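You operate a simulated robot arm through the tools that you are given. There is no shell and no other tool.

The job below is to be done with a simulated robot arm. You get a single attempt, and the scene is never put back.

## Task
Mix the blue-cap and orange-cap tubes on the mixer at speed 3.
Fine: till no streak is left; both go back into the teal rack; the mixer ends switched off.
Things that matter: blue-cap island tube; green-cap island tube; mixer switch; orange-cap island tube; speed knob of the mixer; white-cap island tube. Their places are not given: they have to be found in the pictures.

It is judged by the outcome, as a careful person would: the job done as asked, and still so three seconds after it is handed in. It fails if anything else is knocked over, pushed out of place, dropped, spilled or broken. Lids that push on must go on centred and level and be pressed home; caps that screw on are set level and turned clockwise until they are tight.

## Robot
A 6-joint arm with a two-finger gripper, fixed in place. Base frame: the origin is at the foot of the arm, x ahead of it, y to its left, z up. Units: m, rad, N and s.
With the tool pointing down near the work surface it reaches from about 0.48 to 0.82 m from the base axis. Its first joint turns from -2.897 to 2.897 rad. Payload 1.66 kg.
The tool frame sits at the grasp point between the pads (the TCP): z along the fingers, y along the line on which they close. The tips reach 0.016 m beyond it. Largest opening 0.111 m; the body of the gripper starts 0.104 m behind the TCP.
Orientation is that of the tool frame in the base frame, as a unit quaternion [x, y, z, w]. With the fingers straight down and closing along the base's y, the tool's x points along the base's -x, its y along +y and its z along -z.

## Interface
- The arm moves only by the tool arm_command. Its arguments are lists of equal length, an entry for each row: "travel": the shift along the tool's x, y, z in units of 30 mm (1.0 is 30 mm), a list of three; "delta_rot": the turn, a rotation vector about the tool's x, y, z in units of 5 degrees (1.0 is 5 degrees), a list of three; "claw": the gripper command, from -1 (shut) to 1 (fully open), values between in proportion. In form: {"travel": [[tx, ty, tz], ...], "delta_rot": [[ax, ay, az], ...], "claw": [claw, ...]}. A call has 1 to 20 rows; each row shifts and turns the commanded pose from where the row before left it, along the tool's axes as they then stand. A call with a number of a shift or a turn outside -1 to 1 is refused whole. A row lasts 0.2 s, in which the tool goes at most 0.05 m and 0.15 rad; a call with a longer step from one row to the next is refused whole, and so is a gripper value outside its range. A pose out of reach is approached as far as the arm can. The call stops where the force on the tool passes 40 N (or 10 N more than at its start, if that is more) or the arm is blocked; 0.2 s more then pass. Each finger halts on what it meets, pressing with about 22 N; the grip force reading is that of the motor and also rises with nothing between the fingers. The clock runs only during rows and for 0.2 s after the last one: add rows that do not move to give the fingers time. It gives the time, the measured TCP pose, the force on the tool (base axes), the opening and the grip force at its end, in the units of the frame above (readings bear some noise), with the torque about the TCP (base axes, N m) and any sound that the robot's microphone picked up.
- Cameras (640 x 400 px; columns grow to the right, rows downward): "scene" is fixed at [0.2222, -0.6509, 1.6636]; the picture's right is [0.85, -0.52, 0.00], its down [-0.32, -0.52, -0.79] and it looks along [0.41, 0.68, -0.61] (base axes); focal length 356 px, centre (320, 200). "wrist" rides on the gripper at [0.07, 0.014, -0.143] in the tool frame; the picture's right is [-0.19, 0.98, 0.00], its down [-0.87, -0.17, -0.47] and it looks along [-0.46, -0.09, 0.88] (tool axes); focal length 230 px, centre (320, 200).
- snapshot(camera): a new picture of that camera. The clock stands still meanwhile.
- slide_trunk(by): slides the trunk up (or, below 0, down) by that many m; the arm rides with it, the base frame stays. It gives what a move gives, with no picture.
- measure_at(camera, pixels): for up to 12 pixels [column, row] of the newest picture of that camera ("zoom" is the newest enlarged one), the place [x, y, z] in the base frame of the surface seen there, good to about 0.002 m. The clock stands still meanwhile.
- inspect(camera, box): a new picture of the part [left, top, right, bottom] of that camera's present view, enlarged. The clock stands still meanwhile.
- job_done(): hands the job in; it is judged then, once.

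Open the gripper and draw the arm clear of the work before you hand the job in, unless the task says otherwise.

The tools are called by a JSON object that holds its "op" and its "data". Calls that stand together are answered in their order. arm_command: Moves the arm, as the interface text tells. Its arguments: {"type":"object","properties":{"travel":{"type":"array"},"delta_rot":{"type":"array"},"claw":{"type":"array"}},"required":["travel","delta_rot","claw"]} The other tools are called the same way: slide_trunk (by) slides the trunk up or down; snapshot (camera) takes a picture; measure_at (camera, pixels) gives the place of the surface under pixels of a picture; inspect (camera, box) takes an enlarged picture of a part of a camera's view; job_done () hands the job in.

At the start:

```text
time: 0.0
ee_pos: [0.4718, 0.0258, 1.2738]
ee_rot: [-0.001, 1.0, 0.0, 0.0]
ft_force: [0.1, 0.2, 0.1]
moment: [0.01, 0.0, -0.03]
finger_gap: 0.1109
grasp_force: 0.1
trunk travel left (down, up): [-0.225, 0.365]
```

scene: 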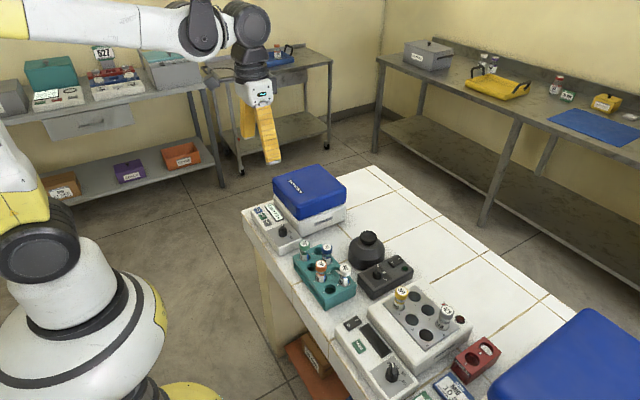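
wrist: 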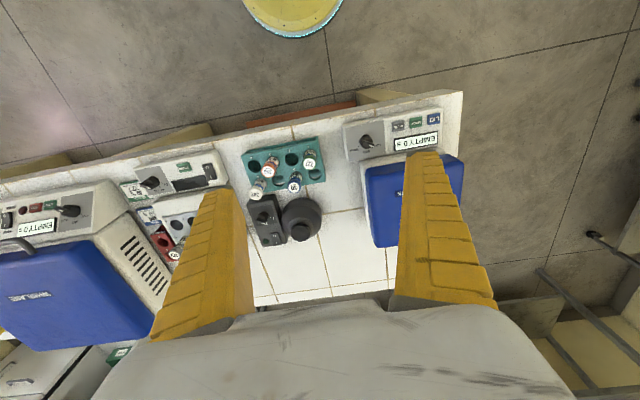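

I see the teal rack around scene (325,275) with four tubes, and a dark vortex mixer next to it at (375,265). I'll enlarge those areas first.

{"op": "inspect", "data": {"camera": "scene", "box": [280, 220, 420, 310]}}

{"op": "inspect", "data": {"camera": "wrist", "box": [230, 110, 350, 260]}}

```text
4.44 times, centred on (350, 265) of scene
```

zoom: 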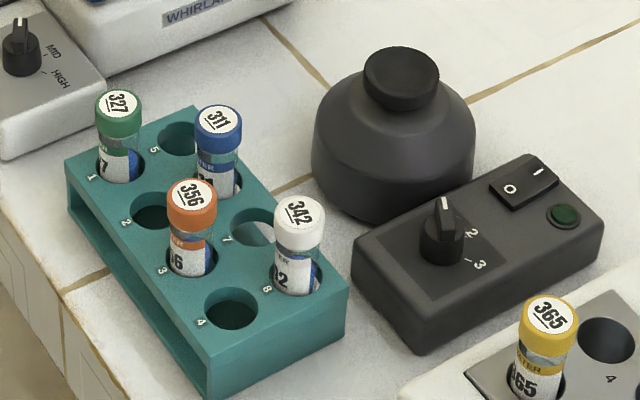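

```text
2.67 times, centred on (290, 185) of wrist
```

zoom: 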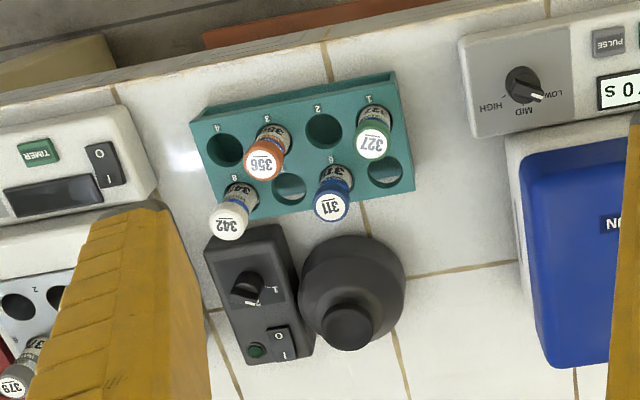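

The mixer is a vortex head (rubber cup) with a control box carrying a 1-2-3 knob and O/I rocker. I'll measure places in a fresh scene enlargement.

{"op": "inspect", "data": {"camera": "scene", "box": [280, 220, 420, 310]}}

{"op": "measure_at", "data": {"camera": "zoom", "pixels": [[120, 103], [219, 118], [191, 193], [299, 213], [402, 62], [402, 78], [445, 200], [441, 240], [540, 170], [510, 190], [563, 213], [480, 290]]}}

{"op": "measure_at", "data": {"camera": "zoom", "pixels": [[205, 355], [70, 172], [195, 112], [345, 290], [270, 190], [180, 135], [152, 208], [255, 228], [232, 308], [330, 150], [400, 200], [290, 100]]}}

```text
4.44 times, centred on (350, 265) of scene
```

zoom: 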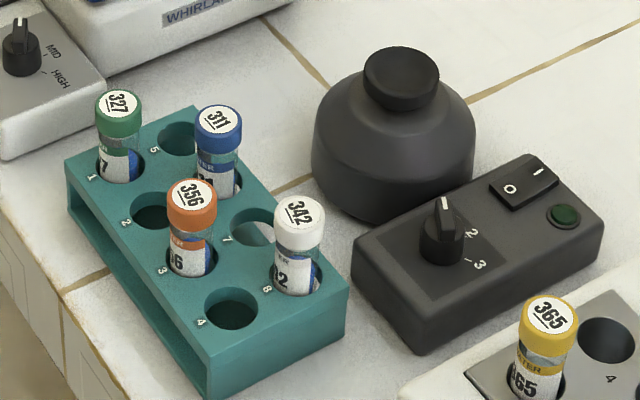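

```text
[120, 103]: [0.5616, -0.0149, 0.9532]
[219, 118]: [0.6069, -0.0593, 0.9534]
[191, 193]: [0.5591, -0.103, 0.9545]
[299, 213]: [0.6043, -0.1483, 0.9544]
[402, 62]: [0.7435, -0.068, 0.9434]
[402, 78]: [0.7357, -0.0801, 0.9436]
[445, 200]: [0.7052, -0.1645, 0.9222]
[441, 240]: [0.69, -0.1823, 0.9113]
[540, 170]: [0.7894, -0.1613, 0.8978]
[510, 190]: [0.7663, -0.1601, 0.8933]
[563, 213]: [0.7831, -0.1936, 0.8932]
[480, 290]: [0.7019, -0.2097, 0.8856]
```

```text
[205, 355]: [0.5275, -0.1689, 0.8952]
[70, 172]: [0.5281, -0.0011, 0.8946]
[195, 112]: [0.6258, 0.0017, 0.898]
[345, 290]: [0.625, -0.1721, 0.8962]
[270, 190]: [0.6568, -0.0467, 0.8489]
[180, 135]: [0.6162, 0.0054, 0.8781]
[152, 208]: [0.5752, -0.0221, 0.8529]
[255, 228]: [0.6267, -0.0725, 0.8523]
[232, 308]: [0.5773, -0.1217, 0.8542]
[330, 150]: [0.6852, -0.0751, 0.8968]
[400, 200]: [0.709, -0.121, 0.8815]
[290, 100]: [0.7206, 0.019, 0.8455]
```

Table top is z≈0.846, rack top 0.897, tube tops 0.954, cup top 0.943. I move the open gripper to a viewing pose around (0.65,-0.13,1.12) to look with the wrist camera.

{"op": "arm_command", "data": {"travel": [[-0.9, -0.8, 0.75], [-0.9, -0.8, 0.75], [-0.9, -0.8, 0.75], [-0.9, -0.8, 0.75], [-0.9, -0.8, 0.75], [-0.9, -0.8, 0.75], [0, 0, 0]], "delta_rot": [[0, 0, 0], [0, 0, 0], [0, 0, 0], [0, 0, 0], [0, 0, 0], [0, 0, 0], [0, 0, 0]], "claw": [1, 1, 1, 1, 1, 1, 1]}}

{"op": "snapshot", "data": {"camera": "wrist"}}

{"op": "snapshot", "data": {"camera": "scene"}}

```text
time: 1.6
ee_pos: [0.6349, -0.1185, 1.1388]
ee_rot: [0.001, 1.0, 0.0, -0.001]
ft_force: [0.7, -0.3, 0.1]
moment: [0.0, 0.02, 0.01]
finger_gap: 0.1108
grasp_force: 0.0
trunk travel left (down, up): [-0.225, 0.365]
```

```text
taken
```

wrist: 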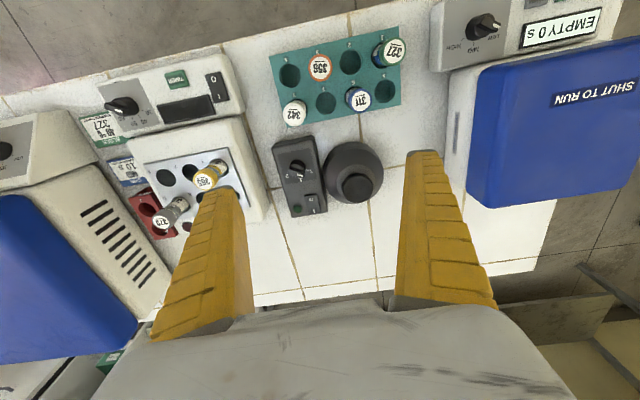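

```text
taken
```

scene: 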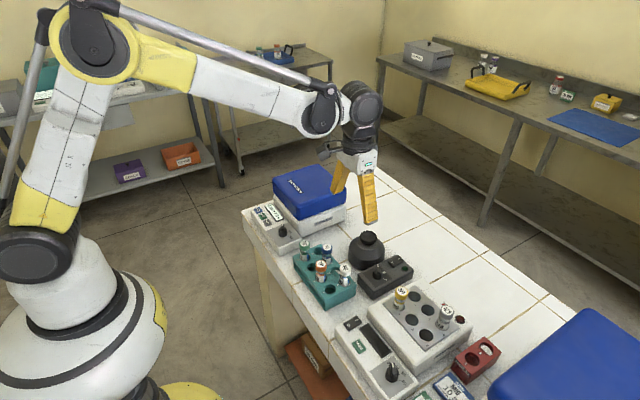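

The TCP projects near the wrist image centre. I enlarge the control box/knob (wrist ~(300,175)) and the rack.

{"op": "inspect", "data": {"camera": "wrist", "box": [262, 130, 392, 220]}}

{"op": "inspect", "data": {"camera": "scene", "box": [345, 225, 425, 305]}}

{"op": "inspect", "data": {"camera": "scene", "box": [290, 232, 365, 310]}}

```text
4.44 times, centred on (327, 175) of wrist
```

zoom: 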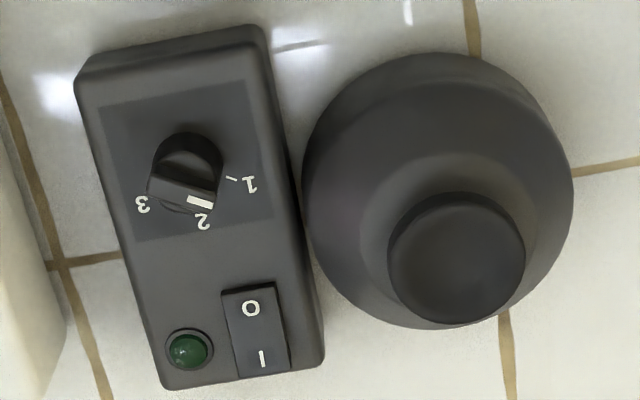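

```text
5.00 times, centred on (385, 265) of scene
```

zoom: 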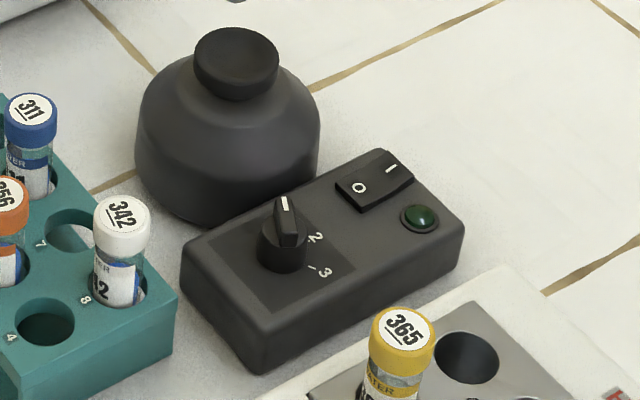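

```text
5.13 times, centred on (328, 271) of scene
```

zoom: 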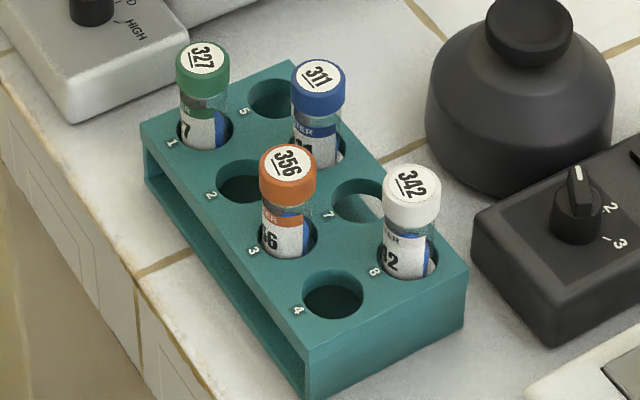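

The knob and its 1-2-3 marks are at zoom (185,185); pointer direction isn't fully clear yet. I go down above the knob to about (0.695,-0.172,1.01) for a closer look.

{"op": "arm_command", "data": {"travel": [[-0.4, -0.357, 0.867], [-0.4, -0.357, 0.867], [-0.4, -0.357, 0.867], [-0.4, -0.357, 0.867], [-0.4, -0.357, 0.867], [0, 0, 0]], "delta_rot": [[0, 0, 0], [0, 0, 0], [0, 0, 0], [0, 0, 0], [0, 0, 0], [0, 0, 0]], "claw": [1, 1, 1, 1, 1, 1]}}

{"op": "snapshot", "data": {"camera": "wrist"}}

{"op": "inspect", "data": {"camera": "wrist", "box": [260, 100, 420, 220]}}

```text
time: 3.0
ee_pos: [0.6944, -0.1711, 1.0077]
ee_rot: [0.0, 1.0, 0.0, 0.001]
ft_force: [-0.2, -0.2, 0.6]
moment: [-0.03, 0.03, -0.01]
finger_gap: 0.1111
grasp_force: 0.1
trunk travel left (down, up): [-0.225, 0.365]
```

```text
taken
```

wrist: 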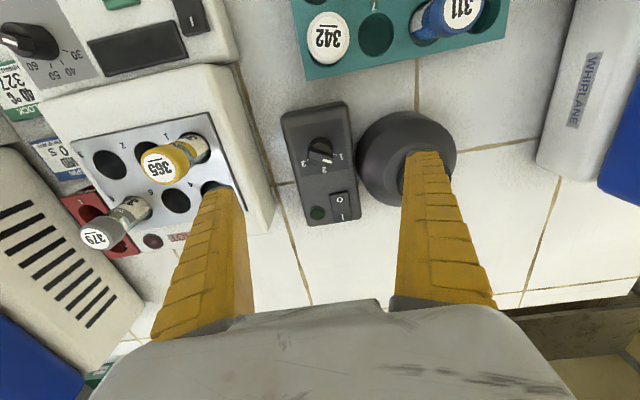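

```text
3.33 times, centred on (340, 160) of wrist
```

zoom: 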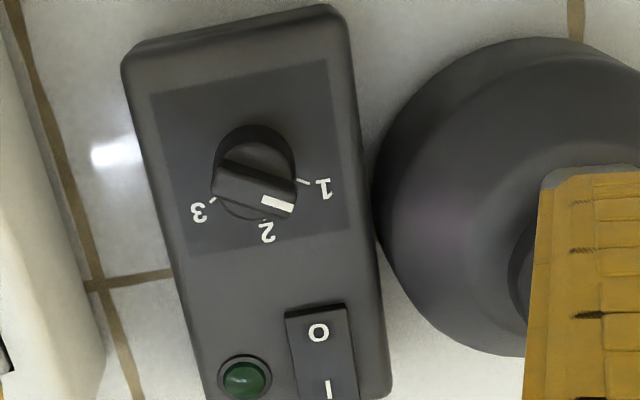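

The white mark is at the right end of the fin, at tick "1" (zoom ticks: 1 (303,181), 2 (264,218), 3 (212,200)). I take a tighter zoom and measure knob geometry.

{"op": "inspect", "data": {"camera": "wrist", "box": [295, 125, 350, 170]}}

{"op": "measure_at", "data": {"camera": "zoom", "pixels": [[320, 200], [250, 200], [380, 240]]}}

```text
8.89 times, centred on (322, 148) of wrist
```

zoom: 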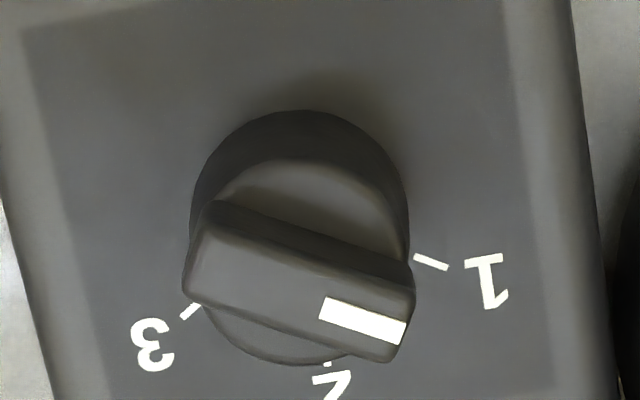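

```text
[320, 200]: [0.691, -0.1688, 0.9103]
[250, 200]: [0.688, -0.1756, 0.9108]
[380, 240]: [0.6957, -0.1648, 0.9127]
```

Clear view: the fin (zoom (190,210)-(412,355)) sits on a disc, mark at the "1" end. I measure fin top corners, disc rim, ticks, and panel.

{"op": "measure_at", "data": {"camera": "zoom", "pixels": [[210, 225], [195, 290], [405, 295], [390, 345], [300, 280], [362, 321], [310, 180], [260, 330], [430, 263], [192, 310], [100, 200], [470, 150]]}}

{"op": "measure_at", "data": {"camera": "wrist", "pixels": [[335, 197], [341, 219], [348, 195], [318, 213], [430, 25], [415, 25], [327, 38], [440, 20]]}}

```text
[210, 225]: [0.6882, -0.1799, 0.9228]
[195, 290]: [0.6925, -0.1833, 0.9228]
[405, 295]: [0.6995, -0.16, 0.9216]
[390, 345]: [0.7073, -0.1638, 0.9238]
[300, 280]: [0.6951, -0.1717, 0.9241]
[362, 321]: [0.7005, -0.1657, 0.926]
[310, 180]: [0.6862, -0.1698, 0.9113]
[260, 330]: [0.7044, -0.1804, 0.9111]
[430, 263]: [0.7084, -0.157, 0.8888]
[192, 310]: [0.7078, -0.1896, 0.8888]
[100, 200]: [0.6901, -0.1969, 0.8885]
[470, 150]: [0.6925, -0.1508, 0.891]
```

```text
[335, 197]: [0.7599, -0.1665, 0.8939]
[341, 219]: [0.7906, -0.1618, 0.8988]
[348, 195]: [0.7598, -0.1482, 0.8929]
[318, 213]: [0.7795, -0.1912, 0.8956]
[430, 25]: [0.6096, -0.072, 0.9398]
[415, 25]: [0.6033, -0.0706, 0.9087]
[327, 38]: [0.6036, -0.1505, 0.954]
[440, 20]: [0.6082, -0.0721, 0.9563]
```

Knob centre ≈ (0.697,-0.172), fin top z 0.9235, disc top 0.911, fin azimuth ≈58°; tick 3 needs a 120° clockwise turn. I centre over the knob, turn the tool -58° about its z and narrow the claw.

{"op": "arm_command", "data": {"travel": [[-0.087, -0.037, 0], [0, 0, 0], [0, 0, 0], [0, 0, 0], [0, 0, 0], [0, 0, 0], [0, 0, 0], [0, 0, 0], [0, 0, 0], [0, 0, 0], [0, 0, 0], [0, 0, 0], [0, 0, 0], [0, 0, 0]], "delta_rot": [[0, 0, 0], [0, 0, -1], [0, 0, -1], [0, 0, -1], [0, 0, -1], [0, 0, -1], [0, 0, -1], [0, 0, -1], [0, 0, -1], [0, 0, -1], [0, 0, -1], [0, 0, -1], [0, 0, -0.5], [0, 0, 0]], "claw": [-0.1, -0.1, -0.1, -0.1, -0.1, -0.1, -0.1, -0.1, -0.1, -0.1, -0.1, -0.1, -0.1, -0.1]}}

{"op": "snapshot", "data": {"camera": "wrist"}}

```text
time: 6.0
ee_pos: [0.6964, -0.1726, 1.0085]
ee_rot: [-0.481, 0.877, 0.0, 0.0]
ft_force: [0.4, -0.4, -0.7]
moment: [0.0, 0.02, 0.01]
finger_gap: 0.0522
grasp_force: 1.3
trunk travel left (down, up): [-0.225, 0.365]
```

```text
taken
```

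wrist: 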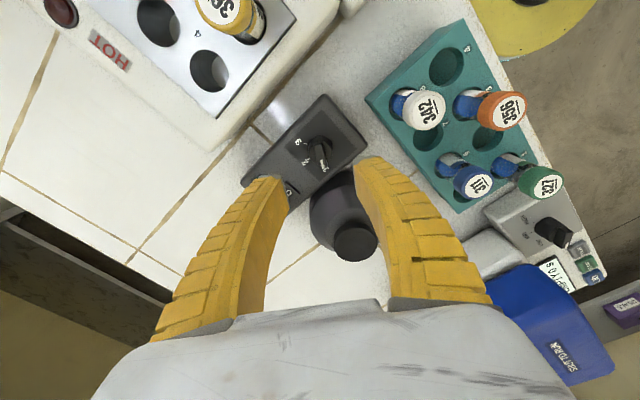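

The fin at wrist (320,152) now lies between the fingers, aligned. I descend 79 mm to TCP z≈0.929.

{"op": "arm_command", "data": {"travel": [[0, 0, 0.8], [0, 0, 0.8], [0, 0, 0.6], [0, 0, 0.43], [0, 0, 0]], "delta_rot": [[0, 0, 0], [0, 0, 0], [0, 0, 0], [0, 0, 0], [0, 0, 0]], "claw": [-0.1, -0.1, -0.1, -0.1, -0.1]}}

{"op": "snapshot", "data": {"camera": "wrist"}}

{"op": "inspect", "data": {"camera": "scene", "box": [345, 225, 425, 305]}}

```text
time: 7.2
ee_pos: [0.6953, -0.1723, 0.929]
ee_rot: [-0.48, 0.877, 0.0, 0.001]
ft_force: [-0.1, 0.1, 0.3]
moment: [-0.05, 0.03, -0.02]
finger_gap: 0.0522
grasp_force: 1.4
trunk travel left (down, up): [-0.225, 0.365]
```

```text
taken
```

wrist: 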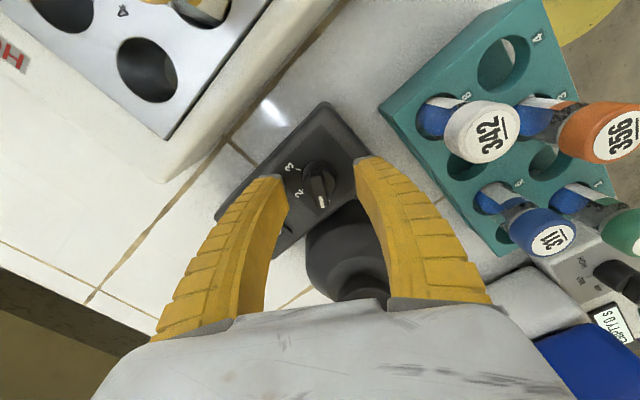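

```text
5.00 times, centred on (385, 265) of scene
```

zoom: 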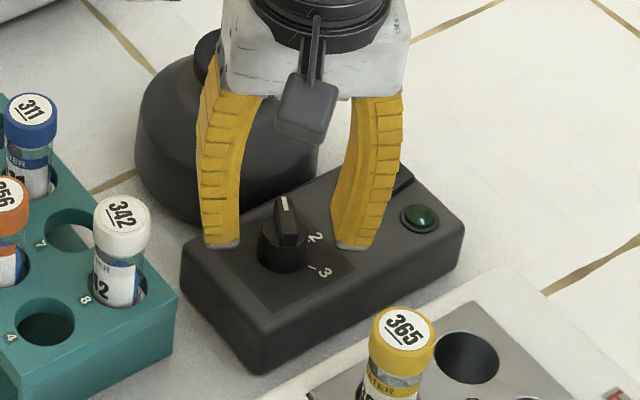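

Fingers straddle the fin, tips at z≈0.913 just above the disc. I close on it.

{"op": "arm_command", "data": {"travel": [[0, 0, 0], [0, 0, 0], [0, 0, 0]], "delta_rot": [[0, 0, 0], [0, 0, 0], [0, 0, 0]], "claw": [-0.6, -1, -1]}}

{"op": "inspect", "data": {"camera": "wrist", "box": [260, 120, 380, 220]}}

```text
time: 8.0
ee_pos: [0.6974, -0.1736, 0.9309]
ee_rot: [-0.481, 0.877, -0.002, 0.001]
ft_force: [10.3, -6.6, 7.0]
moment: [-0.06, -0.1, -0.02]
finger_gap: 0.0075
grasp_force: 33.9
trunk travel left (down, up): [-0.225, 0.365]
```

```text
4.00 times, centred on (320, 170) of wrist
```

zoom: 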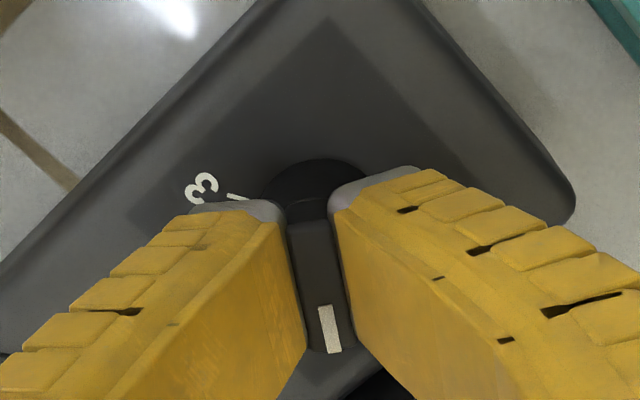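

The fin is gripped (gap 7.5 mm) with a small side load ~12 N; I shift the command 1.8 mm along tool -y and 1.5 mm up to relieve it.

{"op": "arm_command", "data": {"travel": [[0, -0.06, -0.05], [0, 0, 0]], "delta_rot": [[0, 0, 0], [0, 0, 0]], "claw": [-1, -1]}}

```text
time: 8.6
ee_pos: [0.6969, -0.1728, 0.9297]
ee_rot: [-0.481, 0.877, 0.0, 0.0]
ft_force: [-3.3, -2.8, 3.7]
moment: [0.04, 0.03, 0.04]
finger_gap: 0.0059
grasp_force: 33.9
trunk travel left (down, up): [-0.225, 0.365]
```

Load is small now. I turn the knob clockwise (+tool z) by 60° first and check the forces.

{"op": "arm_command", "data": {"travel": [[0, 0, 0], [0, 0, 0], [0, 0, 0], [0, 0, 0], [0, 0, 0], [0, 0, 0], [0, 0, 0], [0, 0, 0], [0, 0, 0], [0, 0, 0], [0, 0, 0], [0, 0, 0], [0, 0, 0]], "delta_rot": [[0, 0, 1], [0, 0, 1], [0, 0, 1], [0, 0, 1], [0, 0, 1], [0, 0, 1], [0, 0, 1], [0, 0, 1], [0, 0, 1], [0, 0, 1], [0, 0, 1], [0, 0, 1], [0, 0, 0]], "claw": [-1, -1, -1, -1, -1, -1, -1, -1, -1, -1, -1, -1, -1]}}

{"op": "inspect", "data": {"camera": "wrist", "box": [260, 120, 380, 220]}}

{"op": "inspect", "data": {"camera": "scene", "box": [345, 225, 425, 305]}}

```text
time: 11.4
ee_pos: [0.6962, -0.1711, 0.9315]
ee_rot: [0.023, 1.0, -0.001, 0.001]
ft_force: [-6.6, 9.1, 14.9]
moment: [0.07, -0.1, 0.02]
finger_gap: 0.0061
grasp_force: 34.1
trunk travel left (down, up): [-0.225, 0.365]
```

```text
4.00 times, centred on (320, 170) of wrist
```

zoom: 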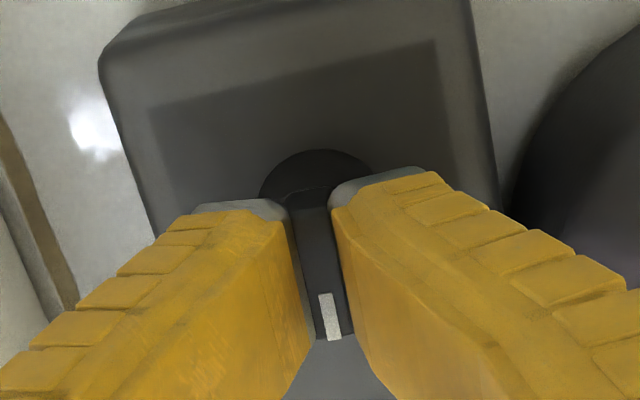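

```text
5.00 times, centred on (385, 265) of scene
```

zoom: 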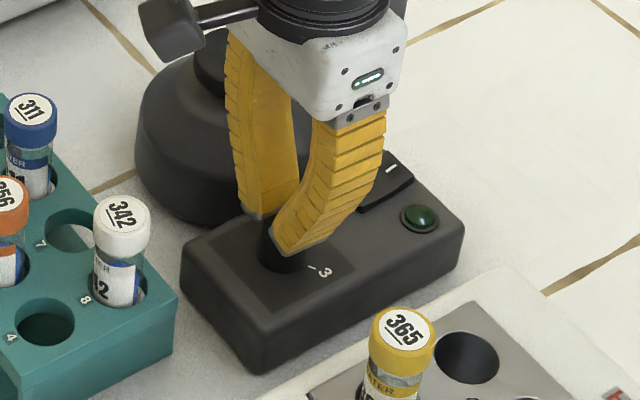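

Knob follows; the mark is now near "2". I relieve slightly (1 mm up, 1 mm toward the load) and turn the remaining 60°.

{"op": "arm_command", "data": {"travel": [[0.02, 0.03, -0.03], [0, 0, 0], [0, 0, 0], [0, 0, 0], [0, 0, 0], [0, 0, 0], [0, 0, 0], [0, 0, 0], [0, 0, 0], [0, 0, 0], [0, 0, 0], [0, 0, 0], [0, 0, 0], [0, 0, 0]], "delta_rot": [[0, 0, 0], [0, 0, 1], [0, 0, 1], [0, 0, 1], [0, 0, 1], [0, 0, 1], [0, 0, 1], [0, 0, 1], [0, 0, 1], [0, 0, 1], [0, 0, 1], [0, 0, 1], [0, 0, 1], [0, 0, 0]], "claw": [-1, -1, -1, -1, -1, -1, -1, -1, -1, -1, -1, -1, -1, -1]}}

{"op": "inspect", "data": {"camera": "wrist", "box": [260, 120, 380, 220]}}

{"op": "inspect", "data": {"camera": "scene", "box": [345, 225, 425, 305]}}

```text
time: 14.4
ee_pos: [0.6978, -0.172, 0.9342]
ee_rot: [0.519, 0.855, 0.0, 0.001]
ft_force: [0.8, 12.4, 21.1]
moment: [0.15, -0.03, 0.48]
finger_gap: 0.0059
grasp_force: 33.2
trunk travel left (down, up): [-0.225, 0.365]
```

```text
4.00 times, centred on (320, 170) of wrist
```

zoom: 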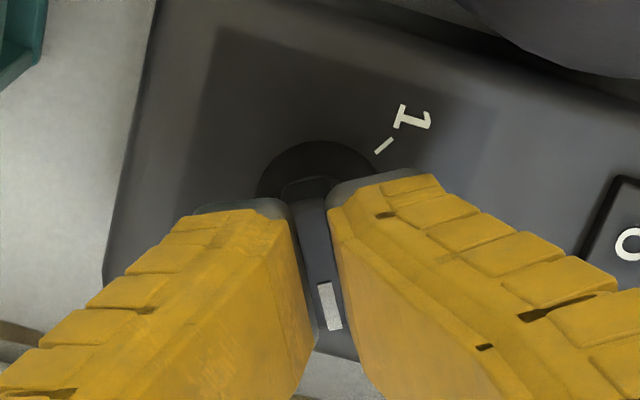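

```text
5.00 times, centred on (385, 265) of scene
```

zoom: 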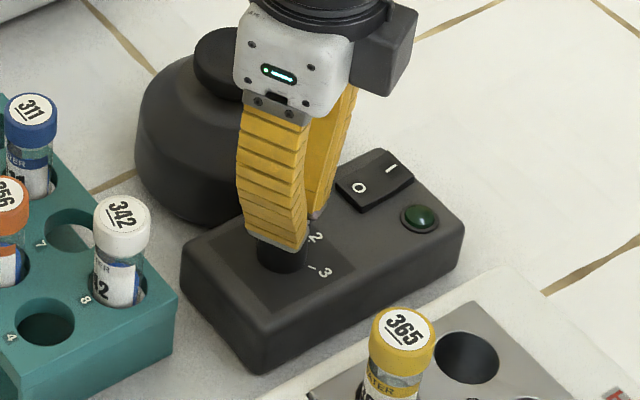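

A 0.48 N·m reaction shows the knob reached its end stop near 3. I open the claw and rise 60 mm to look.

{"op": "arm_command", "data": {"travel": [[0, 0, 0], [0, 0, 0], [0, 0, -0.8], [0, 0, -0.8], [0, 0, -0.8], [0, 0, 0]], "delta_rot": [[0, 0, 0], [0, 0, 0], [0, 0, 0], [0, 0, 0], [0, 0, 0], [0, 0, 0]], "claw": [-0.3, -0.1, -0.1, -0.1, -0.1, -0.1]}}

{"op": "inspect", "data": {"camera": "wrist", "box": [285, 110, 365, 170]}}

{"op": "inspect", "data": {"camera": "scene", "box": [345, 225, 425, 305]}}

```text
time: 15.8
ee_pos: [0.6982, -0.1731, 1.004]
ee_rot: [0.518, 0.855, 0.0, 0.001]
ft_force: [0.0, 0.2, -0.3]
moment: [0.01, -0.01, -0.02]
finger_gap: 0.0523
grasp_force: 1.3
trunk travel left (down, up): [-0.225, 0.365]
```

```text
6.67 times, centred on (325, 140) of wrist
```

zoom: 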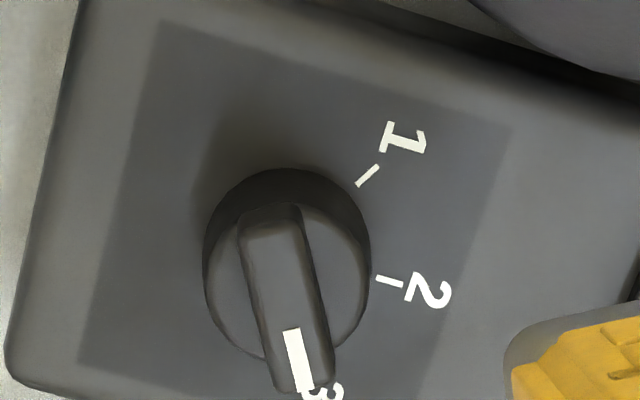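

```text
5.00 times, centred on (385, 265) of scene
```

zoom: 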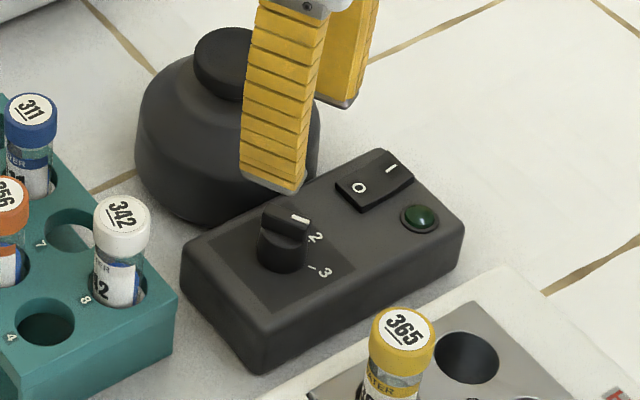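

The pointer appears on "3". I turn the tool back to neutral (-62.5°) and verify with a measured close-up.

{"op": "arm_command", "data": {"travel": [[0, 0, 0], [0, 0, 0], [0, 0, 0], [0, 0, 0], [0, 0, 0], [0, 0, 0], [0, 0, 0], [0, 0, 0], [0, 0, 0], [0, 0, 0], [0, 0, 0], [0, 0, 0], [0, 0, 0], [0, 0, 0]], "delta_rot": [[0, 0, -1], [0, 0, -1], [0, 0, -1], [0, 0, -1], [0, 0, -1], [0, 0, -1], [0, 0, -1], [0, 0, -1], [0, 0, -1], [0, 0, -1], [0, 0, -1], [0, 0, -1], [0, 0, -0.5], [0, 0, 0]], "claw": [-0.1, -0.1, -0.1, -0.1, -0.1, -0.1, -0.1, -0.1, -0.1, -0.1, -0.1, -0.1, -0.1, -0.1]}}

{"op": "inspect", "data": {"camera": "wrist", "box": [285, 115, 365, 175]}}

```text
time: 18.8
ee_pos: [0.6986, -0.1718, 1.0026]
ee_rot: [0.0, 1.0, 0.0, -0.001]
ft_force: [-0.4, -0.8, -0.2]
moment: [-0.01, 0.0, 0.02]
finger_gap: 0.052
grasp_force: 1.4
trunk travel left (down, up): [-0.225, 0.365]
```

```text
6.67 times, centred on (325, 145) of wrist
```

zoom: 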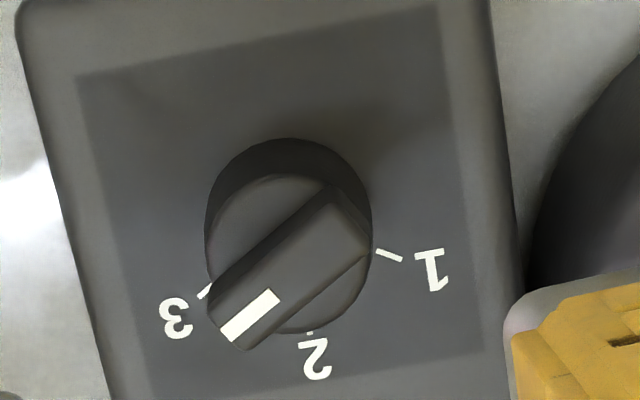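

Mark is at the "3" side. I measure the fin end points and ticks to confirm the angle.

{"op": "measure_at", "data": {"camera": "zoom", "pixels": [[225, 305], [248, 335], [325, 210], [352, 245], [290, 272], [205, 292], [388, 255], [309, 334], [235, 330], [268, 300]]}}

```text
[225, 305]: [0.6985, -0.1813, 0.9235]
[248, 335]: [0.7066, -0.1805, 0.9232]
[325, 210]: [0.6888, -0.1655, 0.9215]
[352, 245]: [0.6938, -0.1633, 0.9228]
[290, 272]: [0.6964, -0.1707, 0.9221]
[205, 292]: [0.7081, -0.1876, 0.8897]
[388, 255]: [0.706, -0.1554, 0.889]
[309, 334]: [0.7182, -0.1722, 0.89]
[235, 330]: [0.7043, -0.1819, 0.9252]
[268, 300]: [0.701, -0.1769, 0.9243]
```

Fin azimuth ≈ -56°, tick 3 ≈ -55° about the axis, so the knob is on 3. Next I move over the rocker (≈(0.78,-0.16)) to look at it closely.

{"op": "arm_command", "data": {"travel": [[-0.8, 0.1, 0], [-0.8, 0.1, 0], [-0.8, 0.1, 0], [0, 0, 0]], "delta_rot": [[0, 0, 0], [0, 0, 0], [0, 0, 0], [0, 0, 0]], "claw": [-1, -1, -1, -1]}}

{"op": "snapshot", "data": {"camera": "wrist"}}

{"op": "inspect", "data": {"camera": "wrist", "box": [270, 90, 390, 180]}}

```text
time: 19.8
ee_pos: [0.7704, -0.1616, 1.0023]
ee_rot: [0.0, 1.0, 0.0, 0.0]
ft_force: [1.1, -0.4, -0.9]
moment: [0.01, 0.0, 0.02]
finger_gap: 0.0
grasp_force: 22.2
trunk travel left (down, up): [-0.225, 0.365]
```

```text
taken
```

wrist: 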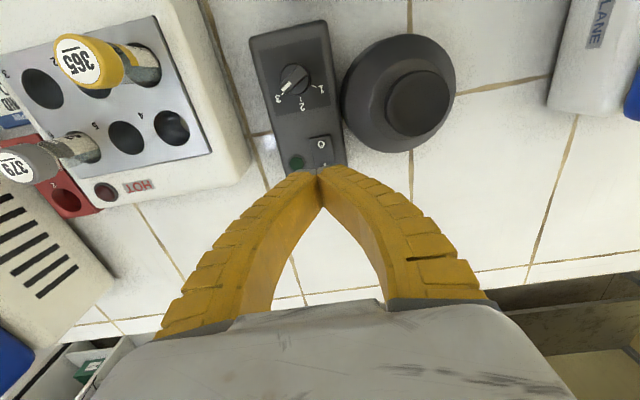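

```text
4.44 times, centred on (330, 135) of wrist
```

zoom: 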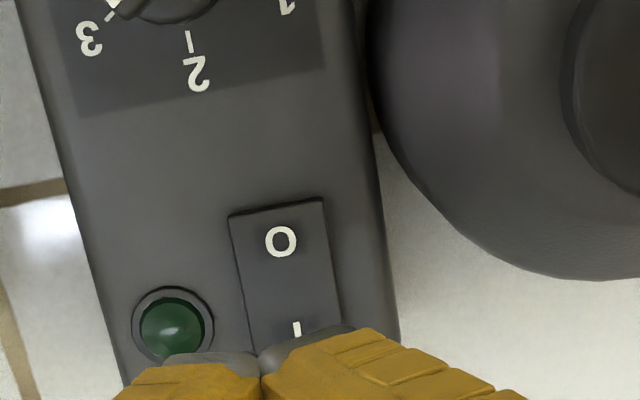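

The rocker with O at zoom (281,241) and the knob at 3 are visible. I measure rocker edges, lamp, and cup top with these pictures.

{"op": "measure_at", "data": {"camera": "zoom", "pixels": [[235, 222], [316, 207], [281, 241], [296, 328], [250, 330], [330, 310], [172, 330], [275, 290], [285, 300], [380, 250]]}}

{"op": "measure_at", "data": {"camera": "wrist", "pixels": [[416, 72], [416, 130], [389, 100], [447, 100], [418, 102], [400, 85], [435, 85], [400, 118], [436, 118]]}}

{"op": "inspect", "data": {"camera": "wrist", "box": [262, 50, 342, 110]}}

```text
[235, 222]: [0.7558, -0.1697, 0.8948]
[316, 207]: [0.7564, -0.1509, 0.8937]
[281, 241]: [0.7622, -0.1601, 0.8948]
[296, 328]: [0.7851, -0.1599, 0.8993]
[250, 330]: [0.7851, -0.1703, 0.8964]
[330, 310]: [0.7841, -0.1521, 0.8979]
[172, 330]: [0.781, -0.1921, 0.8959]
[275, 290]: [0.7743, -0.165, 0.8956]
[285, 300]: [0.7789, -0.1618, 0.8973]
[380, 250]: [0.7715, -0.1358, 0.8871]
```

```text
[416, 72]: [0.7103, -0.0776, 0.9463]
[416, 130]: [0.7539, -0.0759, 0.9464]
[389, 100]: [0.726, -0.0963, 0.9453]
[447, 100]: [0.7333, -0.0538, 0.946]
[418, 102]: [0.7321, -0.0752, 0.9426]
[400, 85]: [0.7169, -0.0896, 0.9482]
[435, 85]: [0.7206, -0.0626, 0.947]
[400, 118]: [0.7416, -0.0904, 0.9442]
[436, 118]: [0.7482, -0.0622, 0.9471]
```

```text
6.67 times, centred on (302, 80) of wrist
```

zoom: 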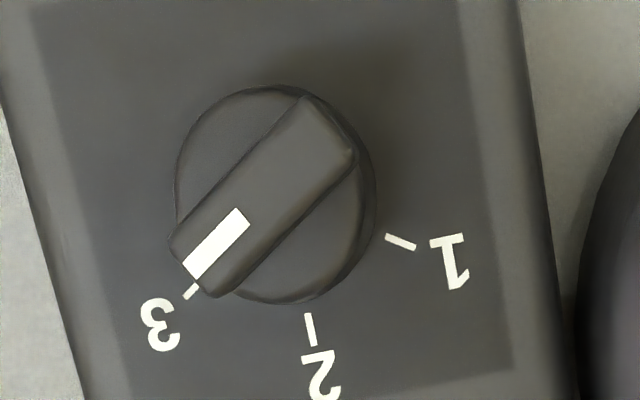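

The mark lines up with tick 3 exactly. The rocker spans x 0.756–0.790, I-end raised (0.899); I lower closed fingers over the I end to tip z≈0.904.

{"op": "arm_command", "data": {"travel": [[-0.687, 0.03, 0], [0, 0, 0.9], [0, 0, 0.9], [0, 0, 0.9], [0, 0, 0]], "delta_rot": [[0, 0, 0], [0, 0, 0], [0, 0, 0], [0, 0, 0], [0, 0, 0]], "claw": [-1, -1, -1, -1, -1]}}

{"op": "inspect", "data": {"camera": "wrist", "box": [260, 100, 380, 200]}}

{"op": "inspect", "data": {"camera": "scene", "box": [360, 225, 430, 295]}}

```text
time: 21.0
ee_pos: [0.7897, -0.163, 0.922]
ee_rot: [0.0, 1.0, 0.0, 0.0]
ft_force: [0.2, -0.4, 0.9]
moment: [-0.06, 0.01, 0.02]
finger_gap: 0.0002
grasp_force: 22.5
trunk travel left (down, up): [-0.225, 0.365]
```

```text
4.00 times, centred on (320, 150) of wrist
```

zoom: 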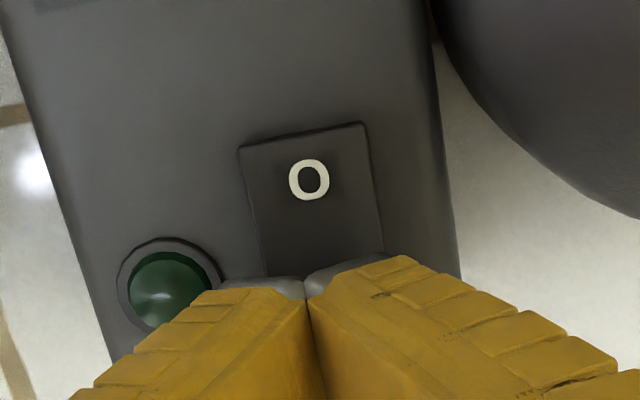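

```text
5.71 times, centred on (395, 260) of scene
```

zoom: 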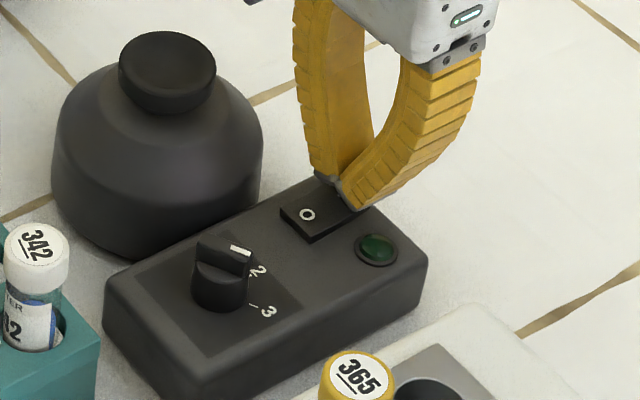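

Fingers sit over the I end, slightly toward the lamp, so I shift +2 mm in y and press down in 3 mm steps to tip z≈0.894.

{"op": "arm_command", "data": {"travel": [[0, 0.07, 0], [0, 0, 0.1], [0, 0, 0.1], [0, 0, 0.1], [0, 0, 0.1], [0, 0, 0]], "delta_rot": [[0, 0, 0], [0, 0, 0], [0, 0, 0], [0, 0, 0], [0, 0, 0], [0, 0, 0]], "claw": [-1, -1, -1, -1, -1, -1]}}

{"op": "inspect", "data": {"camera": "scene", "box": [360, 225, 430, 295]}}

```text
time: 22.4
ee_pos: [0.7902, -0.1597, 0.9107]
ee_rot: [0.0, 1.0, 0.0, -0.001]
ft_force: [0.9, 0.9, 2.9]
moment: [-0.01, 0.03, 0.01]
finger_gap: 0.0059
grasp_force: 28.6
trunk travel left (down, up): [-0.225, 0.365]
```

```text
5.71 times, centred on (395, 260) of scene
```

zoom: 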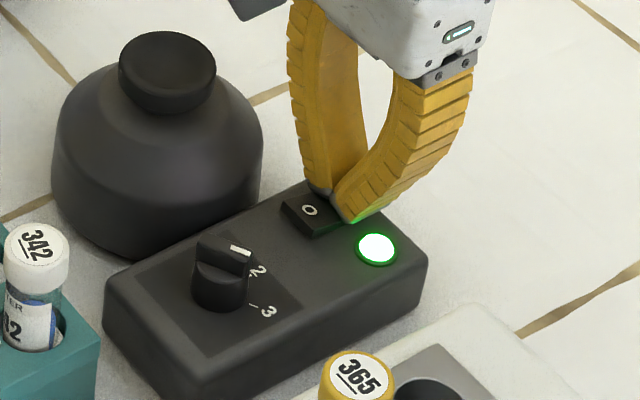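

The lamp lit green: the mixer is on. I lift straight up 90 mm and then check the switch.

{"op": "arm_command", "data": {"travel": [[0, 0, -0.5], [0, 0, -1], [0, 0, -1], [0, 0, -1], [0, 0, 0]], "delta_rot": [[0, 0, 0], [0, 0, 0], [0, 0, 0], [0, 0, 0], [0, 0, 0]], "claw": [-1, -1, -1, -1, -1]}}

{"op": "inspect", "data": {"camera": "scene", "box": [280, 220, 420, 310]}}

{"op": "snapshot", "data": {"camera": "wrist"}}

```text
time: 23.6
ee_pos: [0.7891, -0.1602, 1.0168]
ee_rot: [0.0, 1.0, 0.0, 0.001]
ft_force: [-0.7, 0.0, -0.5]
moment: [0.01, -0.02, 0.01]
finger_gap: 0.0
grasp_force: 28.5
trunk travel left (down, up): [-0.225, 0.365]
```

```text
4.44 times, centred on (350, 265) of scene
```

zoom: 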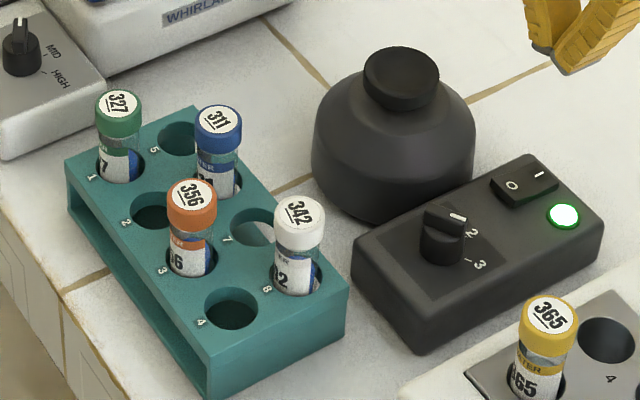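

```text
taken
```

wrist: 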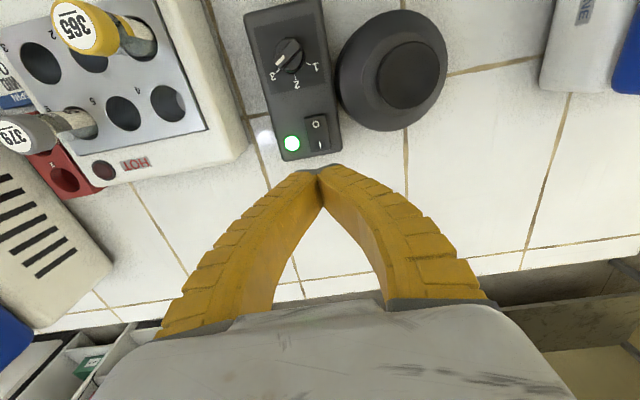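

Mixer stays on with knob at 3. Now I travel at safe height to above the blue tube (≈(0.605,-0.06)), opening the claw to view the rack.

{"op": "arm_command", "data": {"travel": [[0, 0, -0.8], [0, 0, -0.8], [0.9, 0.48, 0], [0.9, 0.48, 0], [0.9, 0.48, 0], [0.9, 0.48, 0], [0.9, 0.48, 0], [0.9, 0.48, 0], [0.8, 0.48, 0], [0, 0, 0]], "delta_rot": [[0, 0, 0], [0, 0, 0], [0, 0, 0], [0, 0, 0], [0, 0, 0], [0, 0, 0], [0, 0, 0], [0, 0, 0], [0, 0, 0], [0, 0, 0]], "claw": [-1, -1, -1, -1, -1, -0.1, -0.1, -0.1, -0.1, -0.1]}}

{"op": "snapshot", "data": {"camera": "wrist"}}

{"op": "inspect", "data": {"camera": "wrist", "box": [230, 100, 400, 220]}}

```text
time: 25.8
ee_pos: [0.6066, -0.0584, 1.0671]
ee_rot: [-0.001, 1.0, 0.0, 0.0]
ft_force: [-0.3, -0.4, 0.0]
moment: [0.01, -0.01, 0.01]
finger_gap: 0.0521
grasp_force: 1.3
trunk travel left (down, up): [-0.225, 0.365]
```

```text
taken
```

wrist: 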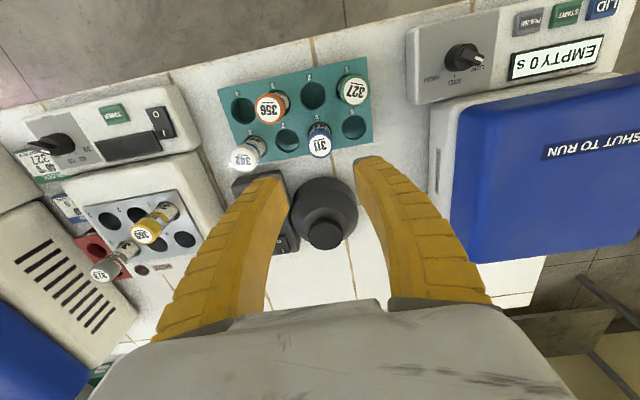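

```text
3.33 times, centred on (315, 160) of wrist
```

zoom: 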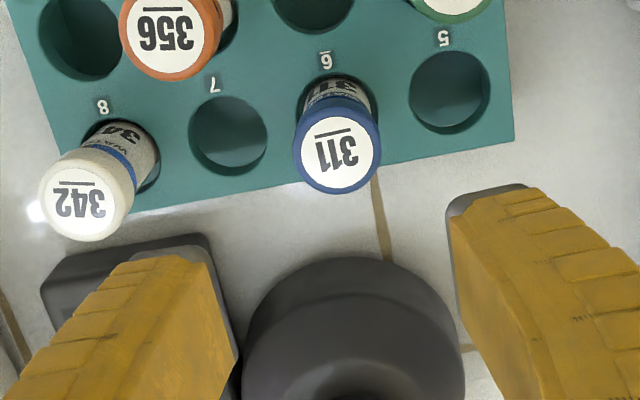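

Blue cap top centre is at zoom (338,152), orange at (167,37). I measure caps, slot holes and rims.

{"op": "measure_at", "data": {"camera": "zoom", "pixels": [[338, 152], [300, 155], [375, 150], [338, 185], [336, 118], [167, 37], [213, 33], [125, 35], [170, 75], [85, 200], [450, 52], [228, 98]]}}

{"op": "measure_at", "data": {"camera": "zoom", "pixels": [[405, 90], [492, 88], [448, 128], [190, 138], [268, 135], [230, 172], [300, 75], [380, 70], [325, 60], [103, 105], [400, 150], [150, 205]]}}

```text
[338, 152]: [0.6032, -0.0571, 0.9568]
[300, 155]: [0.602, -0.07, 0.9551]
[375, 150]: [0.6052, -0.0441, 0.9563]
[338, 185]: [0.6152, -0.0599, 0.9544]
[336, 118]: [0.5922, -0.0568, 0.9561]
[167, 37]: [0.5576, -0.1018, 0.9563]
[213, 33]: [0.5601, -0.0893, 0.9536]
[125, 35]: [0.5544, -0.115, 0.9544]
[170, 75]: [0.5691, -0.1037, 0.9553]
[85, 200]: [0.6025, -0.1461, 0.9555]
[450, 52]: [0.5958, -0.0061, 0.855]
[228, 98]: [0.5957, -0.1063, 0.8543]
```

```text
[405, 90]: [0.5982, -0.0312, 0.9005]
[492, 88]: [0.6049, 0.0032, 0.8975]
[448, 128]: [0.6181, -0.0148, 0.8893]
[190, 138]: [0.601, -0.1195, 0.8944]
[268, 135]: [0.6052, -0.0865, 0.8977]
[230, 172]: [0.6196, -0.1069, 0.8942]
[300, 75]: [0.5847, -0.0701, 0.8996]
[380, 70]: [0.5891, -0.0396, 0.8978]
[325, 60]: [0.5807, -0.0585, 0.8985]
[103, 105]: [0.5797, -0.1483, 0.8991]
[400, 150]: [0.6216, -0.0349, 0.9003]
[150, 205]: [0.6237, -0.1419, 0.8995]
```

Blue tube axis ≈ (0.6037,-0.0571), cap 26 mm wide, top 0.956; neighbours 5 and 7 are empty. I align and descend to TCP z≈0.922 around it.

{"op": "arm_command", "data": {"travel": [[0.09, 0.04, 0], [0, 0, 1], [0, 0, 1], [0, 0, 1], [0, 0, 1], [0, 0, 0.83], [0, 0, 0]], "delta_rot": [[0, 0, 0], [0, 0, 0], [0, 0, 0], [0, 0, 0], [0, 0, 0], [0, 0, 0], [0, 0, 0]], "claw": [-0.1, -0.1, -0.1, -0.1, -0.1, -0.1, -0.1]}}

{"op": "inspect", "data": {"camera": "wrist", "box": [220, 100, 420, 240]}}

{"op": "inspect", "data": {"camera": "scene", "box": [290, 220, 370, 290]}}

```text
time: 27.4
ee_pos: [0.6021, -0.0572, 0.9199]
ee_rot: [0.0, 1.0, 0.0, 0.0]
ft_force: [0.1, 0.0, 0.3]
moment: [0.01, -0.01, 0.02]
finger_gap: 0.052
grasp_force: 2.0
trunk travel left (down, up): [-0.225, 0.365]
```

```text
2.86 times, centred on (320, 170) of wrist
```

zoom: 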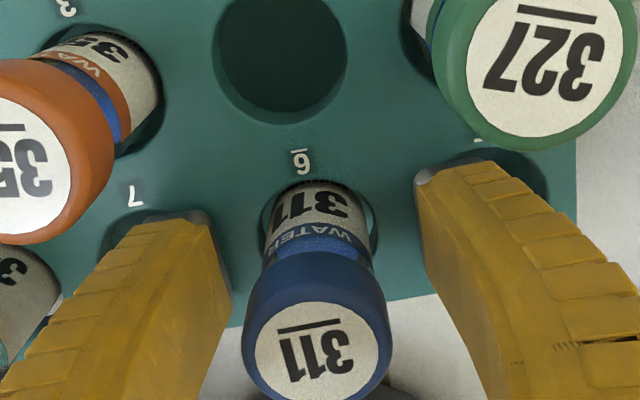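

```text
5.71 times, centred on (330, 255) of scene
```

zoom: 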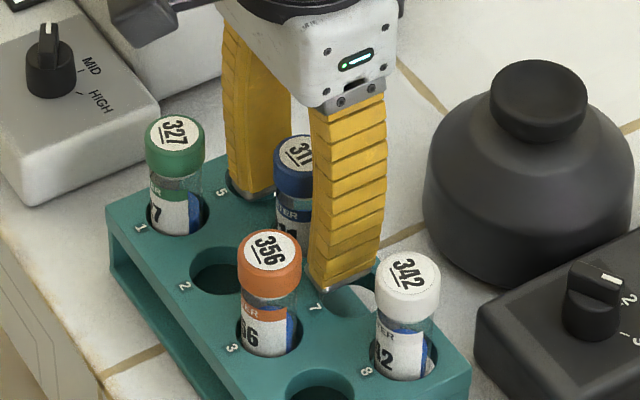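

The blue tube is centred between the fingers (zoom (318,300)), tips ≈6 mm above the rack. I close on it.

{"op": "arm_command", "data": {"travel": [[0, 0, 0], [0, 0, 0], [0, 0, 0], [0, 0, 0]], "delta_rot": [[0, 0, 0], [0, 0, 0], [0, 0, 0], [0, 0, 0]], "claw": [-0.45, -1, -1, -1]}}

{"op": "inspect", "data": {"camera": "wrist", "box": [220, 100, 420, 240]}}

```text
time: 28.4
ee_pos: [0.6025, -0.0564, 0.9188]
ee_rot: [0.0, 1.0, 0.0, 0.0]
ft_force: [0.3, 0.3, 2.9]
moment: [0.02, -0.12, -0.02]
finger_gap: 0.0203
grasp_force: 22.1
trunk travel left (down, up): [-0.225, 0.365]
```

```text
2.86 times, centred on (320, 170) of wrist
```

zoom: 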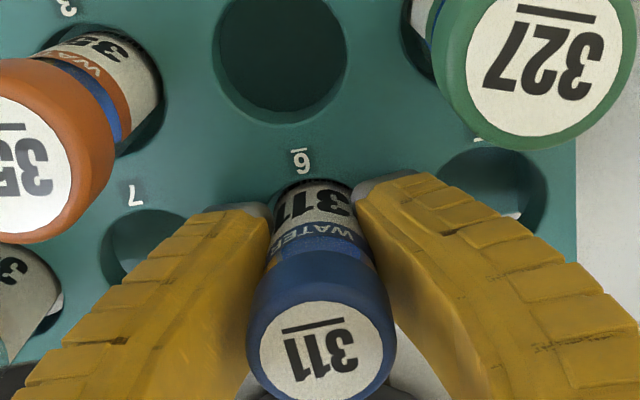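

Gripped on the 20 mm body (gap 0.0203). I lift it straight up, first a few cm slowly.

{"op": "arm_command", "data": {"travel": [[0, 0, -0.2], [0, 0, -0.4], [0, 0, -0.6], [0, 0, -0.8], [0, 0, -0.8], [0, 0, -0.9], [0, 0, -0.9], [0, 0, 0]], "delta_rot": [[0, 0, 0], [0, 0, 0], [0, 0, 0], [0, 0, 0], [0, 0, 0], [0, 0, 0], [0, 0, 0], [0, 0, 0]], "claw": [-1, -1, -1, -1, -1, -1, -1, -1]}}

{"op": "inspect", "data": {"camera": "scene", "box": [290, 170, 390, 300]}}

{"op": "inspect", "data": {"camera": "wrist", "box": [240, 100, 400, 240]}}

```text
time: 30.2
ee_pos: [0.6017, -0.0568, 1.055]
ee_rot: [-0.001, 1.0, 0.0, 0.0]
ft_force: [0.1, 0.8, -0.6]
moment: [-0.01, -0.02, 0.01]
finger_gap: 0.0189
grasp_force: 22.3
trunk travel left (down, up): [-0.225, 0.365]
```

```text
3.08 times, centred on (340, 235) of scene
```

zoom: 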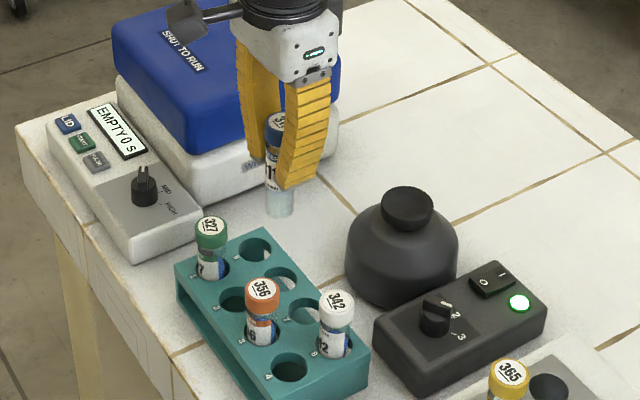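

```text
2.86 times, centred on (320, 170) of wrist
```

zoom: 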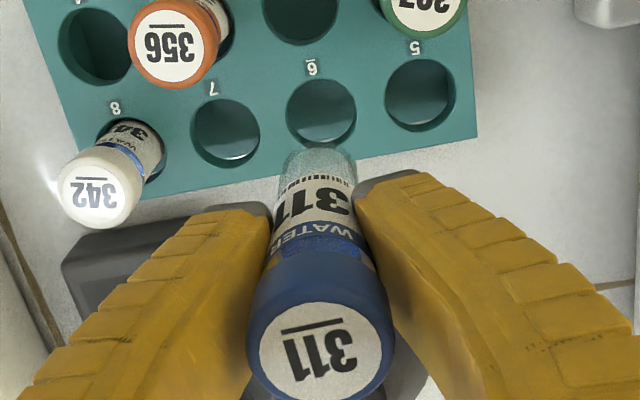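

The tube is out and held. I zoom on its lower part to see the contents.

{"op": "inspect", "data": {"camera": "scene", "box": [362, 200, 398, 245]}}

{"op": "inspect", "data": {"camera": "scene", "box": [365, 200, 395, 245]}}

{"op": "inspect", "data": {"camera": "wrist", "box": [295, 140, 355, 200]}}

```text
8.89 times, centred on (380, 222) of scene
```

zoom: 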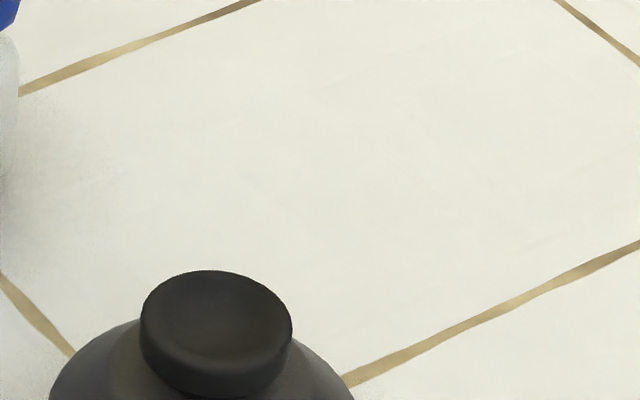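

```text
8.89 times, centred on (380, 222) of scene
```

zoom: 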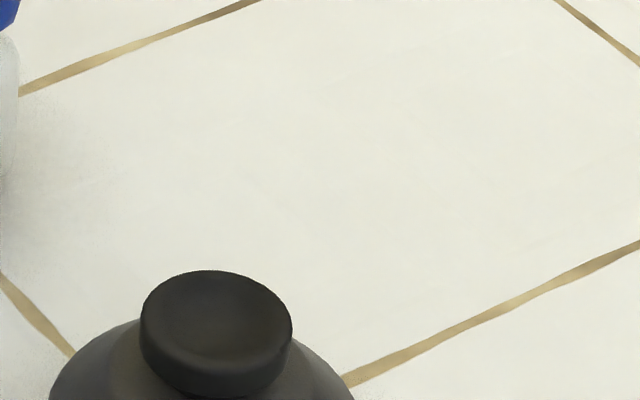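

```text
6.67 times, centred on (325, 170) of wrist
```

zoom: 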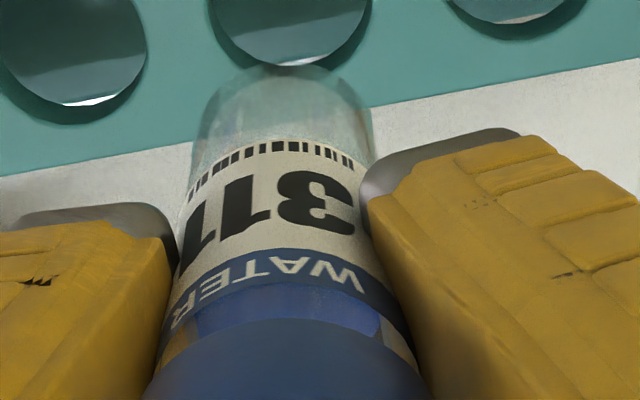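

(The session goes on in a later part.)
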